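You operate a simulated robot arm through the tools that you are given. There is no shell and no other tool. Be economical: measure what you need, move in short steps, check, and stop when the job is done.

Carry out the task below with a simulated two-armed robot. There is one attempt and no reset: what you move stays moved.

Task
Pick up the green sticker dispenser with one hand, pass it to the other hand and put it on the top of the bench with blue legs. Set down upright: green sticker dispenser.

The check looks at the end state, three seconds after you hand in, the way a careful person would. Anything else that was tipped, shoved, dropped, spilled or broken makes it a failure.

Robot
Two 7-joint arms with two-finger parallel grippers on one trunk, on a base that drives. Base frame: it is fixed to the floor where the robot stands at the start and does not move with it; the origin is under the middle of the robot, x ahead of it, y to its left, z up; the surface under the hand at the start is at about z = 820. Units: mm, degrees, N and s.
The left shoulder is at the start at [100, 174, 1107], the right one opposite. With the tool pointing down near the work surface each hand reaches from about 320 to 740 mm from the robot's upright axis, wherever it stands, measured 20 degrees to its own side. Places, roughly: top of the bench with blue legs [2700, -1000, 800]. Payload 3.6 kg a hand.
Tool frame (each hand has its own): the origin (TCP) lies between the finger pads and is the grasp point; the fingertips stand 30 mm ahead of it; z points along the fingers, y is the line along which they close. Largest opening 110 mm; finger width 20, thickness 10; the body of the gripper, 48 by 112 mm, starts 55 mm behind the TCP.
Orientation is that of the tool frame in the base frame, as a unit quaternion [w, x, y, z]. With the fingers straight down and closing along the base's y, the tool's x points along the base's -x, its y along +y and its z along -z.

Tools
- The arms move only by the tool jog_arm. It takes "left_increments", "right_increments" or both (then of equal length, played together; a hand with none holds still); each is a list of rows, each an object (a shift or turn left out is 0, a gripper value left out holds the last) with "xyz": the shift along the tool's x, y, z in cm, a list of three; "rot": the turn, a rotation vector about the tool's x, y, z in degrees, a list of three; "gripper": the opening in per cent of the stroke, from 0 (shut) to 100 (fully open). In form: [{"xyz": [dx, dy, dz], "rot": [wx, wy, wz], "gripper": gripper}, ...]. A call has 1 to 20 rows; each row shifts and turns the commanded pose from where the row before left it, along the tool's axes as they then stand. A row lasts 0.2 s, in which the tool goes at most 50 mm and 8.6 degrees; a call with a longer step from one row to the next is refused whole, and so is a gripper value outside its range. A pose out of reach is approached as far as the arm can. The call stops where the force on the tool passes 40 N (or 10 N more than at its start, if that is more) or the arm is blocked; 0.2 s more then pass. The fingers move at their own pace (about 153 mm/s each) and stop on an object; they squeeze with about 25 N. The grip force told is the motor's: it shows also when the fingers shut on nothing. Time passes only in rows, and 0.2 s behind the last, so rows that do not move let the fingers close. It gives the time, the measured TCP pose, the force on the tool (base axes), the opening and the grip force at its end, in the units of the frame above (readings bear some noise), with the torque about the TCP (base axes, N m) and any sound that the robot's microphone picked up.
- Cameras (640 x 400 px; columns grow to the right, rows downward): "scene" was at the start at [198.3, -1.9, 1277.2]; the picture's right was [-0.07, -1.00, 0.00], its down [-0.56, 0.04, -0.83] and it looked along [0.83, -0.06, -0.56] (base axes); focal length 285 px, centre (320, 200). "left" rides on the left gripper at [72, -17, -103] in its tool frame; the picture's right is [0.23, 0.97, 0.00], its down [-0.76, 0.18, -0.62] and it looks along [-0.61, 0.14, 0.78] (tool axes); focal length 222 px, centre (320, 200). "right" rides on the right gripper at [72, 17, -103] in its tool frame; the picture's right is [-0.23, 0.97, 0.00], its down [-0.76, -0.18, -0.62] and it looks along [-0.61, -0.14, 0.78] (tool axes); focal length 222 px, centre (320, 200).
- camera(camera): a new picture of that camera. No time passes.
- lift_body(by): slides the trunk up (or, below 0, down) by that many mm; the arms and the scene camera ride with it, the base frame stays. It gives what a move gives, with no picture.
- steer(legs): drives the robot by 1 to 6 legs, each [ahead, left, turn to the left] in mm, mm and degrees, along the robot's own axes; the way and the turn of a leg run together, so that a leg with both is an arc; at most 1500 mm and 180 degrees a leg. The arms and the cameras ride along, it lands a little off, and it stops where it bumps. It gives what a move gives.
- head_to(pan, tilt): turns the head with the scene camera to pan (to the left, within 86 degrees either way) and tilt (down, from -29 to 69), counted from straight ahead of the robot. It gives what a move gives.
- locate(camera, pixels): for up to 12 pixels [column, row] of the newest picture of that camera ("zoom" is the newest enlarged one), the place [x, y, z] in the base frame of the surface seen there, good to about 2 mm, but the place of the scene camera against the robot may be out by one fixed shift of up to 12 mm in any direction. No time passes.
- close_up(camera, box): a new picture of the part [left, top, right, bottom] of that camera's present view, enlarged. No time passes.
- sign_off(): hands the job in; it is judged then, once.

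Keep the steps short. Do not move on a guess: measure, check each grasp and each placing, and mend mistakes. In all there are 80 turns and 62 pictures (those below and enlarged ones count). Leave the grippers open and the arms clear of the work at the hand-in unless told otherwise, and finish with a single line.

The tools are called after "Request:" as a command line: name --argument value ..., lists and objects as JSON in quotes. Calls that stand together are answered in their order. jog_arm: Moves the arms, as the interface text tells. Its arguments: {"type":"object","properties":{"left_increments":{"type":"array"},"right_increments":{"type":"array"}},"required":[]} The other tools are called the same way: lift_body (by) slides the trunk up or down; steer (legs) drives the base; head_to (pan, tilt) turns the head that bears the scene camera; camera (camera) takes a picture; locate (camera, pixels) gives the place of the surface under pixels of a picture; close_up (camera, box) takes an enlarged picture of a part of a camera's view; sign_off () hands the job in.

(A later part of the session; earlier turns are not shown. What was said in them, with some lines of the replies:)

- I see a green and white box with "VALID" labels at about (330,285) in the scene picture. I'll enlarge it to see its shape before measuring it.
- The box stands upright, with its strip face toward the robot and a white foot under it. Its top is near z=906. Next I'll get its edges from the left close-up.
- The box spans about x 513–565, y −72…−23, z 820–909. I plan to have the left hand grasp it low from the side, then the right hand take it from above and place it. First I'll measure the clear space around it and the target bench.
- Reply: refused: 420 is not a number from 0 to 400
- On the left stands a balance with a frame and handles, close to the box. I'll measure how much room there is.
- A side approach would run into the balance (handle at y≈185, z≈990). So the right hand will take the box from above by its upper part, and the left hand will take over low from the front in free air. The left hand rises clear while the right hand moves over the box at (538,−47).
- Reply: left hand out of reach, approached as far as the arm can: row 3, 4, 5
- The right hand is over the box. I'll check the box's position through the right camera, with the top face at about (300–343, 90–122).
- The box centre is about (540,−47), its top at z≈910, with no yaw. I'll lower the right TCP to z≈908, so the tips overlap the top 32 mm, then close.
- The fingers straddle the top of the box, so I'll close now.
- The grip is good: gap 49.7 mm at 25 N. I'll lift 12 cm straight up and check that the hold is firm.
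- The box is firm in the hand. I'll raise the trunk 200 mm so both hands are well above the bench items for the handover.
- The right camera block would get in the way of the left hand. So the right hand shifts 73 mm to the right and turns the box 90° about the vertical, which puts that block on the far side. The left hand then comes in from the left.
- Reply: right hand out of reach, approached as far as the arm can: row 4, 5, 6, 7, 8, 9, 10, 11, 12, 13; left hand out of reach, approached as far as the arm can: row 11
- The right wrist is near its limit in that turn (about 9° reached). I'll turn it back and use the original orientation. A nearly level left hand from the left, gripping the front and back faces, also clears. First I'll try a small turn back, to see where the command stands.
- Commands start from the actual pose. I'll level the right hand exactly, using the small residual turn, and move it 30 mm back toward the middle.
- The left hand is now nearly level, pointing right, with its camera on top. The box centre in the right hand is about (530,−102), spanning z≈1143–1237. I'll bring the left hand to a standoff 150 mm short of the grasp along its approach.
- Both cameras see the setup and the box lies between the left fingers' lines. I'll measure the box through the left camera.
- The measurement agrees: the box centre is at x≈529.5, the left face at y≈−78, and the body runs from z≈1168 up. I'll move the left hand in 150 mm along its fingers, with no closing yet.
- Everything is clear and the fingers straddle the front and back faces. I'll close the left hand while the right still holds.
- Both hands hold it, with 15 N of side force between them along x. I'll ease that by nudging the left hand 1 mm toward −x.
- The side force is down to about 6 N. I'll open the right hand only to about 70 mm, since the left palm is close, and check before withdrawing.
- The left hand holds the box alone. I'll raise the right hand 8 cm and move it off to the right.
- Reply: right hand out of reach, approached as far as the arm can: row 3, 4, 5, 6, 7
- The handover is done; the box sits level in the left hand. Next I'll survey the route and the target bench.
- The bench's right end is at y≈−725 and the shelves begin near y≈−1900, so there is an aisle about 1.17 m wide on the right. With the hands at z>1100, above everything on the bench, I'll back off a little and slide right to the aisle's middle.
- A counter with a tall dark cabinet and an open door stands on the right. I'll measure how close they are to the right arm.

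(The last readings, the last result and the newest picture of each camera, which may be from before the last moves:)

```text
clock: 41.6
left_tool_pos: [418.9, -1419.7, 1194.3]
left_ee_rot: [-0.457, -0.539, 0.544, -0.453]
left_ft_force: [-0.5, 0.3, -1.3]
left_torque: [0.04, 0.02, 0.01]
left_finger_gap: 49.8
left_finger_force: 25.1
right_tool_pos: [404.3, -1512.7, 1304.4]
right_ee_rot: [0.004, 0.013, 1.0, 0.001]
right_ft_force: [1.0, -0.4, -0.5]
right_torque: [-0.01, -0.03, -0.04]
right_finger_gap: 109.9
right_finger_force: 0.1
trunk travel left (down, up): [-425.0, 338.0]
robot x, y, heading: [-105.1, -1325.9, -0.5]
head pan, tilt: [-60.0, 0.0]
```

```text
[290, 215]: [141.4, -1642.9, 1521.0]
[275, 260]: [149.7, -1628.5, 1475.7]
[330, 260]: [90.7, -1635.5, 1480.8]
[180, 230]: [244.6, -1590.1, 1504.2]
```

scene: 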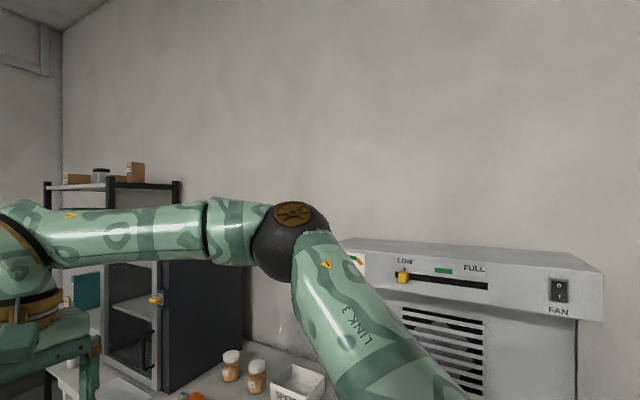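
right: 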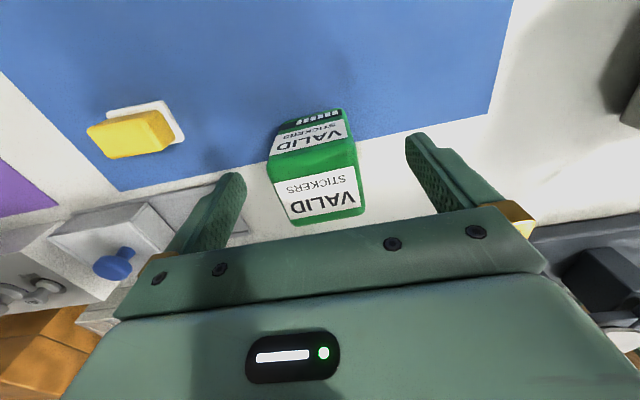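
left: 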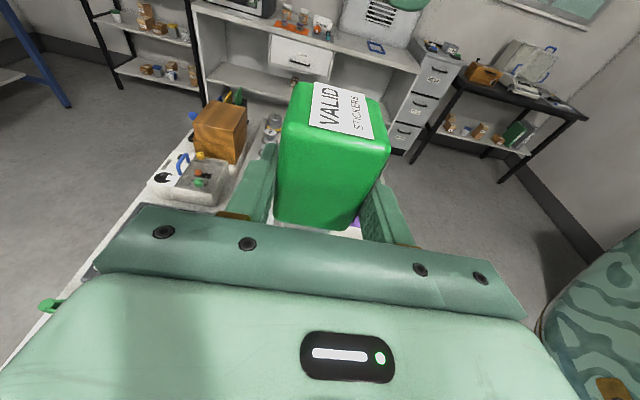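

The right elbow reaches only y≈−1700, well short of the cabinet at −1960. I'll drive ahead about 1450 mm with a small shift left.

Request:
steer --legs '[[200, 60, 0.5], [1250, 0, 0]]'

Request:
head_to --pan 20 --tilt 28

Request:
camera --camera "scene"

```text
clock: 49.2
left_tool_pos: [1890.4, -1347.2, 1194.9]
left_ee_rot: [0.453, 0.544, -0.539, 0.457]
left_ft_force: [-0.2, 0.4, -2.0]
left_torque: [0.03, 0.01, -0.03]
left_finger_gap: 49.7
left_finger_force: 24.8
right_tool_pos: [1876.0, -1438.9, 1305.4]
right_ee_rot: [0.005, 0.003, 1.0, 0.0]
right_ft_force: [-0.1, 0.5, -0.8]
right_torque: [0.0, 0.03, 0.0]
right_finger_gap: 110.1
right_finger_force: 0.0
trunk travel left (down, up): [-425.0, 338.0]
robot x, y, heading: [1364.8, -1264.2, 0.4]
head pan, tilt: [-60.0, 0.0]
```

```text
clock: 50.7
left_tool_pos: [1889.7, -1347.0, 1193.6]
left_ee_rot: [0.453, 0.544, -0.539, 0.457]
left_ft_force: [-0.4, -0.1, -1.3]
left_torque: [0.06, -0.04, 0.01]
left_finger_gap: 49.8
left_finger_force: 24.9
right_tool_pos: [1874.9, -1437.9, 1304.1]
right_ee_rot: [0.005, 0.004, 1.0, 0.001]
right_ft_force: [0.3, -0.4, 0.7]
right_torque: [0.0, -0.04, 0.01]
right_finger_gap: 110.0
right_finger_force: 0.1
trunk travel left (down, up): [-425.0, 338.0]
robot x, y, heading: [1357.9, -1263.1, 0.3]
head pan, tilt: [20.0, 28.0]
```

```text
32 pictures are left
```

scene: 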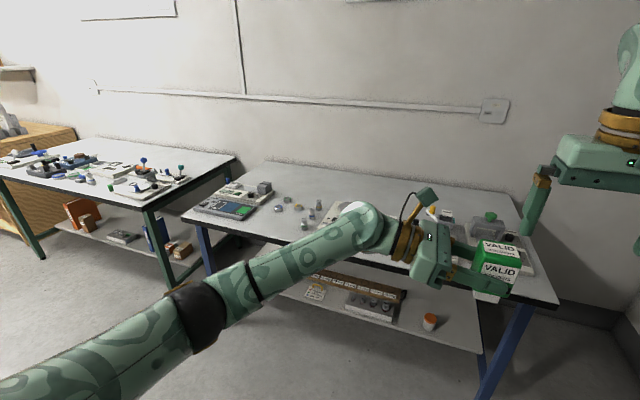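

The target bench is now close. There's free surface at its front around (280,235). I'll measure the edges and the free patch.

Request:
close_up --camera "scene" --box '[180, 160, 380, 285]'

Request:
locate --camera "zoom" --pixels '[[20, 170], [180, 185], [240, 185], [300, 150], [350, 172], [300, 200], [380, 200], [300, 240], [450, 170], [440, 130], [400, 250], [250, 130]]'

```text
3.20 times, centred on (280, 222) of scene
```

zoom: 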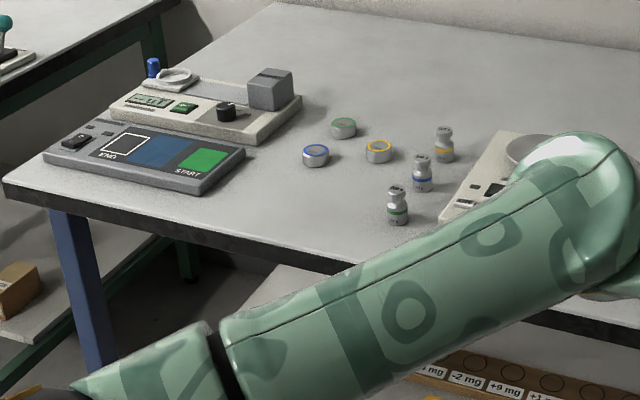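

```text
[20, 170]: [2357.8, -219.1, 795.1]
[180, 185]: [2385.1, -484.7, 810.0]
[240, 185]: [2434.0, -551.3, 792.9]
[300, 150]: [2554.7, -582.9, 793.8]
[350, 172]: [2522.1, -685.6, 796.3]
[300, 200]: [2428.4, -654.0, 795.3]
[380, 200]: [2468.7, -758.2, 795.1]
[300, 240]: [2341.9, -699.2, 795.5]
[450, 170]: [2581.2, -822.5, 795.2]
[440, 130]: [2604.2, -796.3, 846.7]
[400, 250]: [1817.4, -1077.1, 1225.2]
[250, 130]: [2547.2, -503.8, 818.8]
```

The bench top is at z≈795, with its front edge at x≈2320. There's a free patch around (2405,−640), between the grey panel (y>−535) and the vial at (2468,−758). I'll reach the left hand 60 mm further forward. Then I'll drive over and turn 40° left, so the hand points in over the front edge.

Request:
jog_arm --left_increments '[{"xyz": [0, -2, 0]}, {"xyz": [0, -2, 0]}, {"xyz": [0, -2, 0]}, {}]'

Request:
steer --legs '[[300, 310, 0], [0, 0, 40]]'

Request:
head_to --pan 0 --tilt 40

Request:
camera --camera "scene"

```text
clock: 51.7
left_tool_pos: [1947.9, -1347.6, 1196.0]
left_ee_rot: [0.453, 0.544, -0.54, 0.456]
left_ft_force: [-0.8, 0.4, -1.6]
left_torque: [0.01, -0.01, 0.0]
left_finger_gap: 49.8
left_finger_force: 25.4
right_tool_pos: [1876.0, -1438.3, 1304.8]
right_ee_rot: [0.005, 0.003, 1.0, 0.001]
right_ft_force: [1.1, -0.3, -0.4]
right_torque: [0.0, 0.01, 0.02]
right_finger_gap: 109.8
right_finger_force: 0.0
trunk travel left (down, up): [-425.0, 338.0]
robot x, y, heading: [1365.1, -1266.6, 0.4]
head pan, tilt: [20.0, 28.0]
```

```text
clock: 56.3
left_tool_pos: [2161.9, -630.8, 1196.1]
left_ee_rot: [0.268, 0.697, -0.319, 0.584]
left_ft_force: [-0.5, -0.1, -1.8]
left_torque: [0.04, -0.03, 0.02]
left_finger_gap: 49.6
left_finger_force: 24.4
right_tool_pos: [2164.7, -748.7, 1304.5]
right_ee_rot: [0.004, -0.341, 0.94, 0.002]
right_ft_force: [0.2, -0.3, -0.1]
right_torque: [-0.04, 0.01, -0.01]
right_finger_gap: 110.0
right_finger_force: 0.1
trunk travel left (down, up): [-425.0, 338.0]
robot x, y, heading: [1660.3, -947.3, 40.6]
head pan, tilt: [20.0, 28.0]
```

```text
clock: 57.1
left_tool_pos: [2161.6, -630.1, 1194.7]
left_ee_rot: [0.267, 0.697, -0.319, 0.584]
left_ft_force: [-1.0, -0.7, -2.2]
left_torque: [0.01, 0.0, -0.01]
left_finger_gap: 49.7
left_finger_force: 24.2
right_tool_pos: [2164.0, -747.9, 1305.0]
right_ee_rot: [0.004, -0.341, 0.94, 0.003]
right_ft_force: [0.6, -0.3, 0.6]
right_torque: [-0.02, -0.02, 0.03]
right_finger_gap: 110.0
right_finger_force: 0.1
trunk travel left (down, up): [-425.0, 338.0]
robot x, y, heading: [1658.9, -949.6, 40.7]
head pan, tilt: [0.0, 40.0]
```

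```text
30 pictures are left
```

scene: 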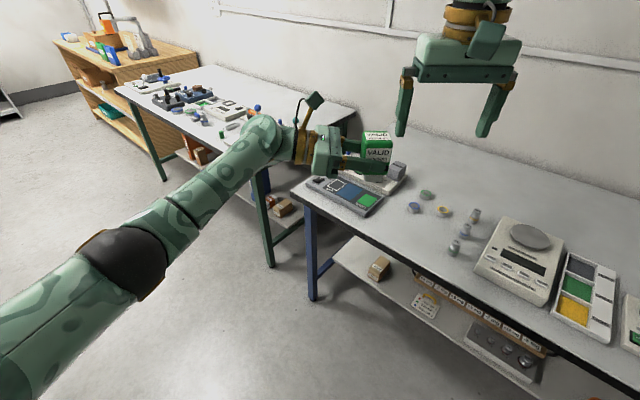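

I have a good view of the free patch near (405,225), just right of the grey panel. I'll measure it.

Request:
close_up --camera "scene" --box '[290, 150, 510, 290]'

Request:
locate --camera "zoom" --pixels '[[230, 195], [270, 125], [260, 150], [340, 210], [290, 210], [300, 260], [365, 180], [450, 190], [480, 290], [400, 320], [245, 215], [340, 60]]'

```text
2.86 times, centred on (400, 220) of scene
```

zoom: 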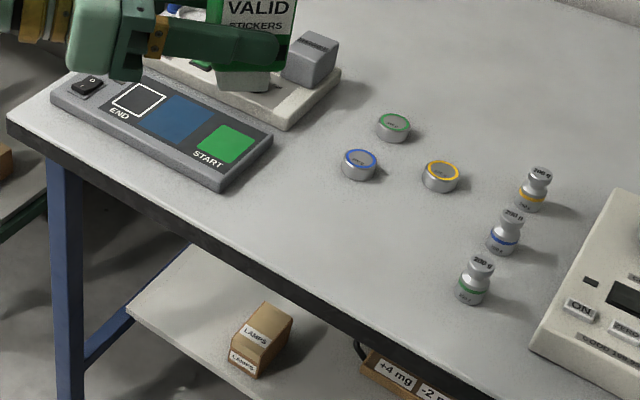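

```text
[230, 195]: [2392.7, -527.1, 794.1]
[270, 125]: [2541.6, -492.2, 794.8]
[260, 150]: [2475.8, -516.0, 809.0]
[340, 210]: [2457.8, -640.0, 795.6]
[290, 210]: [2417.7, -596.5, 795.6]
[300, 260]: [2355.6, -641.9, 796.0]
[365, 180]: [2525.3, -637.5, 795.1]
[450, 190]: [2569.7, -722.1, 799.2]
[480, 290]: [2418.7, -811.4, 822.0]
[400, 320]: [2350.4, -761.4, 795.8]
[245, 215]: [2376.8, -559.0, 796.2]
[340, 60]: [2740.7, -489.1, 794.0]
```

The patch around (2415,−650) is clear by more than 80 mm on all sides. The box is now above about (2171,−641), so I'll drive the remaining (+243,−8) at this height.

Request:
steer --legs '[[179, -164, 0]]'

Request:
camera --camera "scene"

Request:
camera --camera "left"

```text
clock: 58.9
left_tool_pos: [2405.4, -640.0, 1193.9]
left_ee_rot: [0.268, 0.697, -0.319, 0.584]
left_ft_force: [0.4, 0.1, -1.9]
left_torque: [0.02, 0.05, -0.02]
left_finger_gap: 49.6
left_finger_force: 24.9
right_tool_pos: [2408.5, -758.3, 1305.6]
right_ee_rot: [0.004, -0.341, 0.94, 0.002]
right_ft_force: [0.4, 0.4, -0.7]
right_torque: [-0.01, 0.03, -0.01]
right_finger_gap: 110.1
right_finger_force: 0.0
trunk travel left (down, up): [-425.0, 338.0]
robot x, y, heading: [1902.6, -958.6, 40.8]
head pan, tilt: [0.0, 40.0]
```

```text
28 pictures are left
```

scene: 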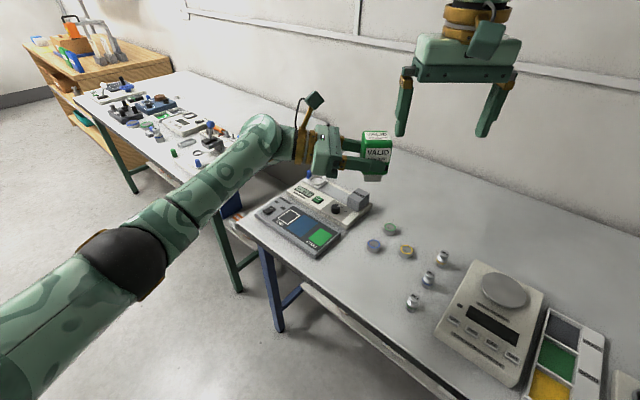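

```text
27 pictures are left
```

left: 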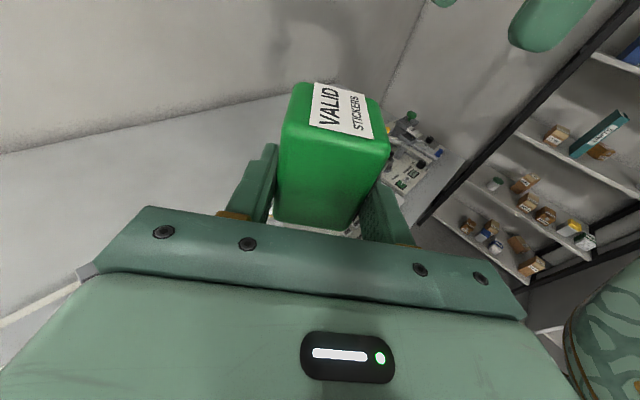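

The box is above the spot. I'll check the height of the left forearm and elbow against the bench edge before lowering.

Request:
locate --camera "scene" --pixels '[[130, 240], [130, 290], [200, 200], [260, 135], [315, 140], [320, 170], [375, 178]]'

Request:
lift_body --by -180

```text
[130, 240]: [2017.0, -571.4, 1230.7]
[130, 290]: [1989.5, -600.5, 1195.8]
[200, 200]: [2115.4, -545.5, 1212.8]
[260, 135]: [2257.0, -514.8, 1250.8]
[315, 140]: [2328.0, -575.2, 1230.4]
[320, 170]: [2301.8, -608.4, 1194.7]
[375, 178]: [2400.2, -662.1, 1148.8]
```

```text
clock: 60.9
left_tool_pos: [2404.6, -641.4, 1017.1]
left_ee_rot: [0.267, 0.697, -0.318, 0.585]
left_ft_force: [-0.2, -0.6, -1.2]
left_torque: [0.02, 0.03, 0.03]
left_finger_gap: 49.7
left_finger_force: 24.9
right_tool_pos: [2408.3, -759.0, 1126.0]
right_ee_rot: [0.003, -0.342, 0.94, 0.002]
right_ft_force: [-0.2, -1.1, 0.1]
right_torque: [0.0, 0.01, -0.06]
right_finger_gap: 110.1
right_finger_force: 0.1
trunk travel left (down, up): [-245.0, 518.0]
robot x, y, heading: [1899.5, -958.6, 40.7]
head pan, tilt: [0.0, 40.0]
```

The forearm runs level and off the bench, so lowering is safe. The box bottom is at about z=965. I'll lower the left hand 140 mm straight down, then look.

Request:
jog_arm --left_increments '[{"xyz": [-2.757, 0, 0.486]}, {"xyz": [-2.757, 0, 0.486]}, {"xyz": [-2.757, 0, 0.486]}, {"xyz": [-2.757, 0, 0.486]}, {"xyz": [-2.757, 0, 0.486]}, {}]'

Request:
camera --camera "scene"

```text
clock: 62.3
left_tool_pos: [2405.1, -642.7, 874.4]
left_ee_rot: [0.266, 0.697, -0.318, 0.585]
left_ft_force: [-1.3, -1.0, -2.2]
left_torque: [-0.01, 0.01, 0.0]
left_finger_gap: 49.8
left_finger_force: 25.4
right_tool_pos: [2407.6, -758.5, 1124.9]
right_ee_rot: [0.004, -0.342, 0.94, 0.002]
right_ft_force: [0.6, -0.5, -0.5]
right_torque: [0.03, -0.01, 0.02]
right_finger_gap: 109.8
right_finger_force: 0.0
trunk travel left (down, up): [-245.0, 518.0]
robot x, y, heading: [1904.9, -954.1, 40.7]
head pan, tilt: [0.0, 40.0]
```

```text
26 pictures are left
```

scene: 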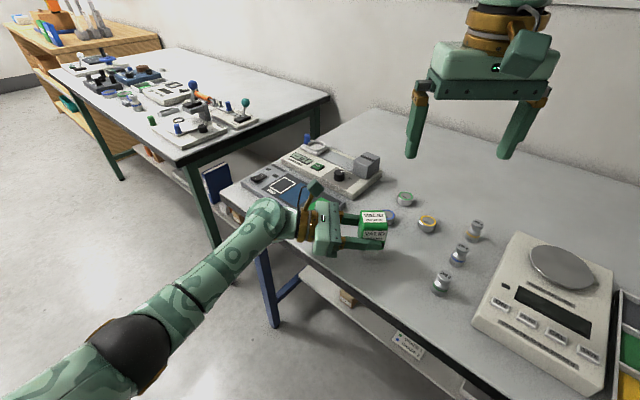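

Request:
close_up --camera "scene" --box '[220, 140, 440, 280]'

Request:
locate --camera "zoom" --pixels '[[440, 215], [445, 315], [430, 330], [500, 290], [320, 345], [240, 215], [100, 170], [270, 140], [200, 190]]'

```text
2.86 times, centred on (330, 210) of scene
```

zoom: 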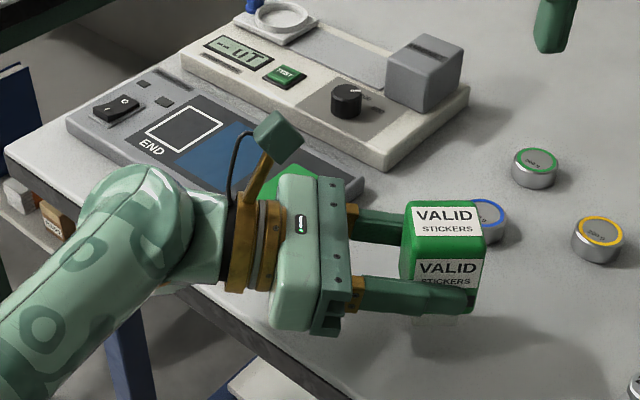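

```text
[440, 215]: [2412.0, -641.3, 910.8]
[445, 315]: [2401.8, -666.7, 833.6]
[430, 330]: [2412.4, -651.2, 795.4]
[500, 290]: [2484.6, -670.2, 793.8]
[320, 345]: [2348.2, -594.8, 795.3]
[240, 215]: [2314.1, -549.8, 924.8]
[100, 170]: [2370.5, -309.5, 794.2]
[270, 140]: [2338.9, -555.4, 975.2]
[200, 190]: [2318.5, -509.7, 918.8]
```

The box bottom is about 25 mm above the surface, and the gripper and wrist are clear of the panel. I'll lower 19 mm and read the force.

Request:
jog_arm --left_increments '[{"xyz": [-0.985, 0, 0.174]}, {"xyz": [-0.591, 0, 0.104]}, {"xyz": [-0.295, 0, 0.052]}, {}]'

Request:
close_up --camera "scene" --box '[300, 180, 440, 280]'

```text
clock: 63.3
left_tool_pos: [2404.3, -642.2, 856.2]
left_ee_rot: [0.267, 0.697, -0.318, 0.585]
left_ft_force: [0.0, 0.2, -1.3]
left_torque: [0.02, 0.04, -0.02]
left_finger_gap: 49.7
left_finger_force: 24.8
right_tool_pos: [2409.5, -757.1, 1124.8]
right_ee_rot: [0.003, -0.342, 0.94, 0.003]
right_ft_force: [-0.4, 0.8, 1.3]
right_torque: [0.02, -0.03, 0.01]
right_finger_gap: 110.2
right_finger_force: 0.1
trunk travel left (down, up): [-245.0, 518.0]
robot x, y, heading: [1905.5, -960.1, 40.7]
head pan, tilt: [0.0, 40.0]
```

```text
4.00 times, centred on (370, 230) of scene
```

zoom: 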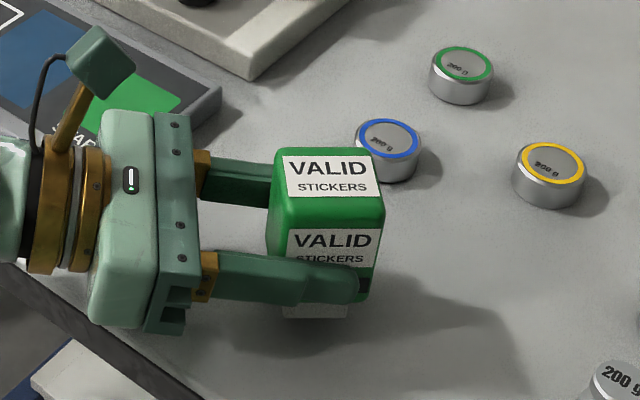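

No contact yet (vertical force about −1.3 N). I'll go down in 1–2 mm steps, reading the force.

Request:
jog_arm --left_increments '[{"xyz": [-0.197, 0, 0.035]}, {"xyz": [-0.197, 0, 0.035]}, {}]'

Request:
jog_arm --left_increments '[{"xyz": [-0.148, 0, 0.026]}, {}]'

```text
clock: 64.1
left_tool_pos: [2405.7, -640.0, 851.7]
left_ee_rot: [0.267, 0.697, -0.318, 0.585]
left_ft_force: [0.7, 1.2, -2.3]
left_torque: [0.05, 0.02, 0.01]
left_finger_gap: 49.6
left_finger_force: 25.2
right_tool_pos: [2408.7, -757.6, 1124.1]
right_ee_rot: [0.004, -0.342, 0.94, 0.003]
right_ft_force: [0.8, 0.5, 0.1]
right_torque: [-0.01, -0.02, 0.02]
right_finger_gap: 109.6
right_finger_force: 0.1
trunk travel left (down, up): [-245.0, 518.0]
robot x, y, heading: [1901.8, -956.7, 40.7]
head pan, tilt: [0.0, 40.0]
```

```text
clock: 64.7
left_tool_pos: [2406.2, -640.6, 850.2]
left_ee_rot: [0.268, 0.696, -0.318, 0.585]
left_ft_force: [-0.1, 0.2, -1.9]
left_torque: [0.0, 0.03, 0.0]
left_finger_gap: 49.7
left_finger_force: 25.0
right_tool_pos: [2409.7, -758.5, 1124.8]
right_ee_rot: [0.004, -0.342, 0.94, 0.002]
right_ft_force: [0.4, 0.2, 0.3]
right_torque: [0.03, -0.03, 0.02]
right_finger_gap: 110.0
right_finger_force: 0.1
trunk travel left (down, up): [-245.0, 518.0]
robot x, y, heading: [1900.9, -956.4, 40.7]
head pan, tilt: [0.0, 40.0]
```

Request:
jog_arm --left_increments '[{"xyz": [-0.148, 0, 0.026]}, {}]'

Request:
jog_arm --left_increments '[{"xyz": [-0.098, 0, 0.017]}, {}]'

Request:
close_up --camera "scene" --box '[330, 200, 430, 270]'

```text
clock: 65.3
left_tool_pos: [2405.0, -641.2, 848.7]
left_ee_rot: [0.267, 0.697, -0.318, 0.585]
left_ft_force: [-0.1, 0.1, -1.9]
left_torque: [0.0, 0.06, -0.01]
left_finger_gap: 50.1
left_finger_force: 24.8
right_tool_pos: [2409.4, -758.5, 1124.7]
right_ee_rot: [0.003, -0.342, 0.94, 0.002]
right_ft_force: [-0.5, 0.1, 0.3]
right_torque: [-0.01, 0.03, -0.03]
right_finger_gap: 110.0
right_finger_force: 0.0
trunk travel left (down, up): [-245.0, 518.0]
robot x, y, heading: [1905.9, -955.6, 40.7]
head pan, tilt: [0.0, 40.0]
```

```text
clock: 65.9
left_tool_pos: [2405.2, -640.5, 847.8]
left_ee_rot: [0.267, 0.697, -0.318, 0.585]
left_ft_force: [0.7, 0.4, -2.1]
left_torque: [0.06, 0.02, 0.03]
left_finger_gap: 49.7
left_finger_force: 25.2
right_tool_pos: [2408.9, -757.9, 1124.8]
right_ee_rot: [0.004, -0.342, 0.94, 0.002]
right_ft_force: [0.1, -0.3, 1.1]
right_torque: [0.0, -0.04, 0.0]
right_finger_gap: 110.2
right_finger_force: 0.0
trunk travel left (down, up): [-245.0, 518.0]
robot x, y, heading: [1899.7, -958.8, 40.9]
head pan, tilt: [0.0, 40.0]
```

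```text
5.71 times, centred on (380, 235) of scene
```

zoom: 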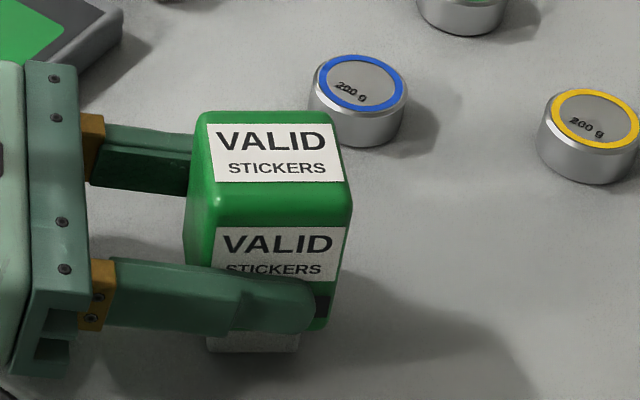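

Still no contact, so I'll continue in small steps.

Request:
jog_arm --left_increments '[{"xyz": [-0.098, 0, 0.017]}, {}]'

Request:
jog_arm --left_increments '[{"xyz": [-0.098, 0, 0.017]}, {}]'

Request:
locate --camera "zoom" --pixels '[[270, 155], [250, 348], [250, 345], [250, 362], [300, 370], [215, 130], [320, 135], [340, 190]]'

```text
clock: 66.5
left_tool_pos: [2405.4, -640.7, 847.7]
left_ee_rot: [0.267, 0.696, -0.319, 0.585]
left_ft_force: [-0.1, 1.6, 5.8]
left_torque: [-0.02, 0.11, -0.01]
left_finger_gap: 49.8
left_finger_force: 25.2
right_tool_pos: [2407.3, -758.6, 1123.7]
right_ee_rot: [0.003, -0.342, 0.94, 0.002]
right_ft_force: [-1.4, 0.2, 0.1]
right_torque: [0.02, 0.03, 0.02]
right_finger_gap: 109.7
right_finger_force: 0.1
trunk travel left (down, up): [-245.0, 518.0]
robot x, y, heading: [1904.3, -956.7, 40.8]
head pan, tilt: [0.0, 40.0]
```

```text
clock: 67.1
left_tool_pos: [2405.4, -640.2, 849.4]
left_ee_rot: [0.267, 0.695, -0.318, 0.586]
left_ft_force: [2.1, 3.2, 14.6]
left_torque: [0.11, 0.04, -0.01]
left_finger_gap: 49.5
left_finger_force: 24.7
right_tool_pos: [2407.4, -758.8, 1125.7]
right_ee_rot: [0.004, -0.342, 0.94, 0.002]
right_ft_force: [-0.6, -0.3, -0.8]
right_torque: [0.0, -0.03, -0.02]
right_finger_gap: 109.5
right_finger_force: 0.0
trunk travel left (down, up): [-245.0, 518.0]
robot x, y, heading: [1904.9, -955.1, 40.6]
head pan, tilt: [0.0, 40.0]
```

```text
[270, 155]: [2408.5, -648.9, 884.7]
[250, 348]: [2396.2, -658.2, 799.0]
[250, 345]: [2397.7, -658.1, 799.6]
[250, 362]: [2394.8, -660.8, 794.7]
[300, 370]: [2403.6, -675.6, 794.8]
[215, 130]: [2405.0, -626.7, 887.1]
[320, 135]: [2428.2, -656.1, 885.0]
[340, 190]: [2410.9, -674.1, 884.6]
```

The box has landed, with an upward force of 14.6 N. I'll ease up 1 mm and open partway so the fingers stay away from the weights.

Request:
jog_arm --left_increments '[{"xyz": [0.098, 0, -0.017]}, {}]'

Request:
jog_arm --left_increments '[{"gripper": 55}, {"gripper": 65}, {}, {}]'

Request:
close_up --camera "scene" --box '[300, 180, 440, 280]'

```text
clock: 67.7
left_tool_pos: [2404.5, -641.1, 848.4]
left_ee_rot: [0.267, 0.696, -0.319, 0.585]
left_ft_force: [4.4, 2.9, 13.8]
left_torque: [0.06, -0.11, 0.02]
left_finger_gap: 49.6
left_finger_force: 24.9
right_tool_pos: [2408.3, -759.9, 1124.7]
right_ee_rot: [0.003, -0.342, 0.94, 0.002]
right_ft_force: [0.4, 0.3, -0.6]
right_torque: [-0.02, 0.03, 0.02]
right_finger_gap: 109.9
right_finger_force: 0.0
trunk travel left (down, up): [-245.0, 518.0]
robot x, y, heading: [1902.5, -958.3, 40.7]
head pan, tilt: [0.0, 40.0]
```

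```text
clock: 68.7
left_tool_pos: [2405.6, -640.2, 846.8]
left_ee_rot: [0.266, 0.697, -0.317, 0.586]
left_ft_force: [0.3, -0.8, 0.1]
left_torque: [0.0, 0.01, 0.0]
left_finger_gap: 71.6
left_finger_force: 0.1
right_tool_pos: [2409.0, -758.6, 1124.4]
right_ee_rot: [0.004, -0.342, 0.94, 0.002]
right_ft_force: [-0.1, 0.0, -0.3]
right_torque: [0.0, 0.01, 0.0]
right_finger_gap: 110.0
right_finger_force: 0.0
trunk travel left (down, up): [-245.0, 518.0]
robot x, y, heading: [1902.2, -956.0, 40.9]
head pan, tilt: [0.0, 40.0]
```

```text
4.00 times, centred on (370, 230) of scene
```

zoom: 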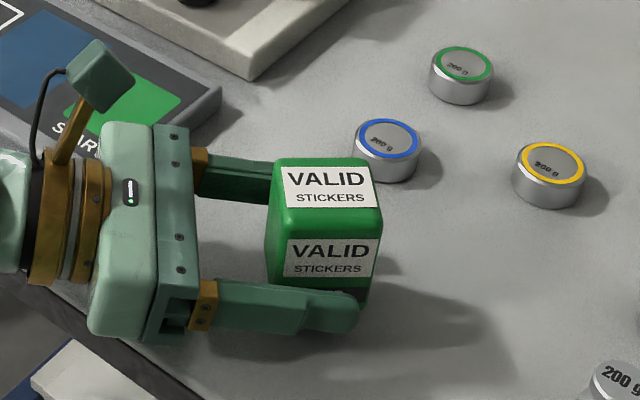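

The box stands free of the fingers. I'll back the left hand straight out along its fingers, then raise it.

Request:
jog_arm --left_increments '[{"xyz": [0, 0, -1]}, {"xyz": [0, 0, -2.5]}, {"xyz": [0, 0, -3]}, {"xyz": [0, 0, -3]}, {"xyz": [2, 0, -3]}, {"xyz": [3, 0, -2]}, {"xyz": [3, 0, -2], "gripper": 100}, {}]'

Request:
camera --camera "scene"

Request:
close_up --camera "scene" --box '[320, 180, 460, 280]'

```text
clock: 70.5
left_tool_pos: [2307.5, -526.2, 955.0]
left_ee_rot: [0.267, 0.697, -0.319, 0.584]
left_ft_force: [-0.3, -1.0, -0.1]
left_torque: [0.04, 0.01, -0.01]
left_finger_gap: 109.8
left_finger_force: 0.1
right_tool_pos: [2408.9, -758.9, 1123.9]
right_ee_rot: [0.004, -0.342, 0.94, 0.002]
right_ft_force: [0.0, -0.1, -0.4]
right_torque: [0.02, -0.01, 0.04]
right_finger_gap: 110.0
right_finger_force: 0.0
trunk travel left (down, up): [-245.0, 518.0]
robot x, y, heading: [1904.8, -960.2, 40.8]
head pan, tilt: [0.0, 40.0]
```

```text
21 pictures are left
```

scene: 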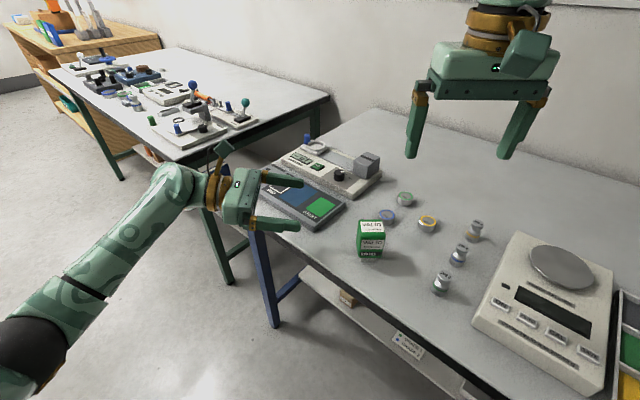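

```text
4.00 times, centred on (390, 230) of scene
```

zoom: 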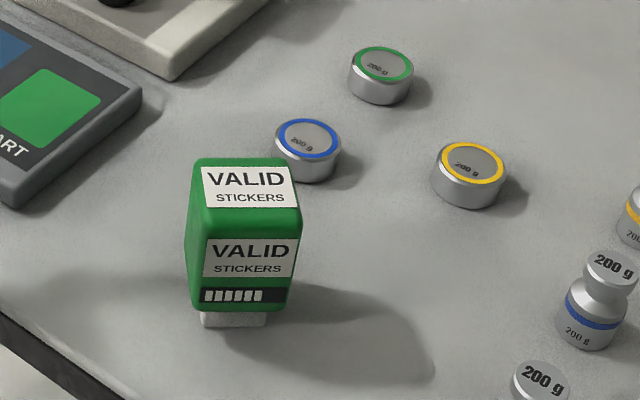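

The dispenser stands upright and alone, and its neighbours look untouched. I'll back the robot off 200 mm so both arms are well clear, and take one last look.

Request:
steer --legs '[[-200, 0, 0]]'

Request:
camera --camera "scene"

```text
clock: 72.1
left_tool_pos: [2154.6, -658.0, 955.4]
left_ee_rot: [0.266, 0.697, -0.318, 0.585]
left_ft_force: [0.2, -1.4, 0.3]
left_torque: [0.03, 0.01, 0.03]
left_finger_gap: 110.1
left_finger_force: 0.2
right_tool_pos: [2254.7, -889.7, 1124.4]
right_ee_rot: [0.005, -0.343, 0.939, 0.003]
right_ft_force: [-0.4, 0.1, 0.3]
right_torque: [0.02, -0.02, -0.02]
right_finger_gap: 110.1
right_finger_force: 0.0
trunk travel left (down, up): [-245.0, 518.0]
robot x, y, heading: [1751.6, -1089.6, 40.6]
head pan, tilt: [0.0, 40.0]
```

```text
19 pictures are left
```

scene: 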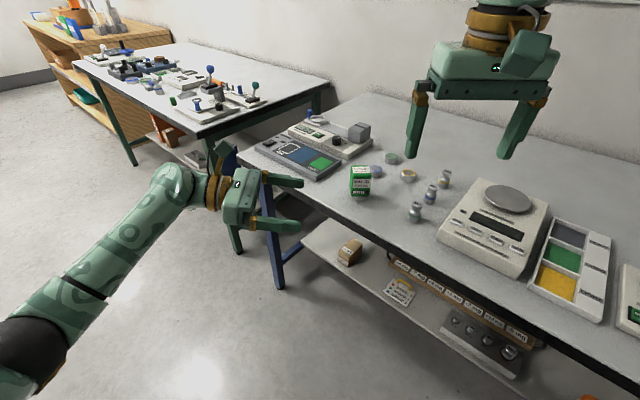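

The dispenser is upright on the blue-legged bench, both grippers are open and the arms are clear, so I'm handing in.

Request:
sign_off

```text
The job is handed in.
```

The green sticker dispenser was picked up with the right hand, passed to the left, and set upright on the bench with blue legs; I saw nothing else disturbed.
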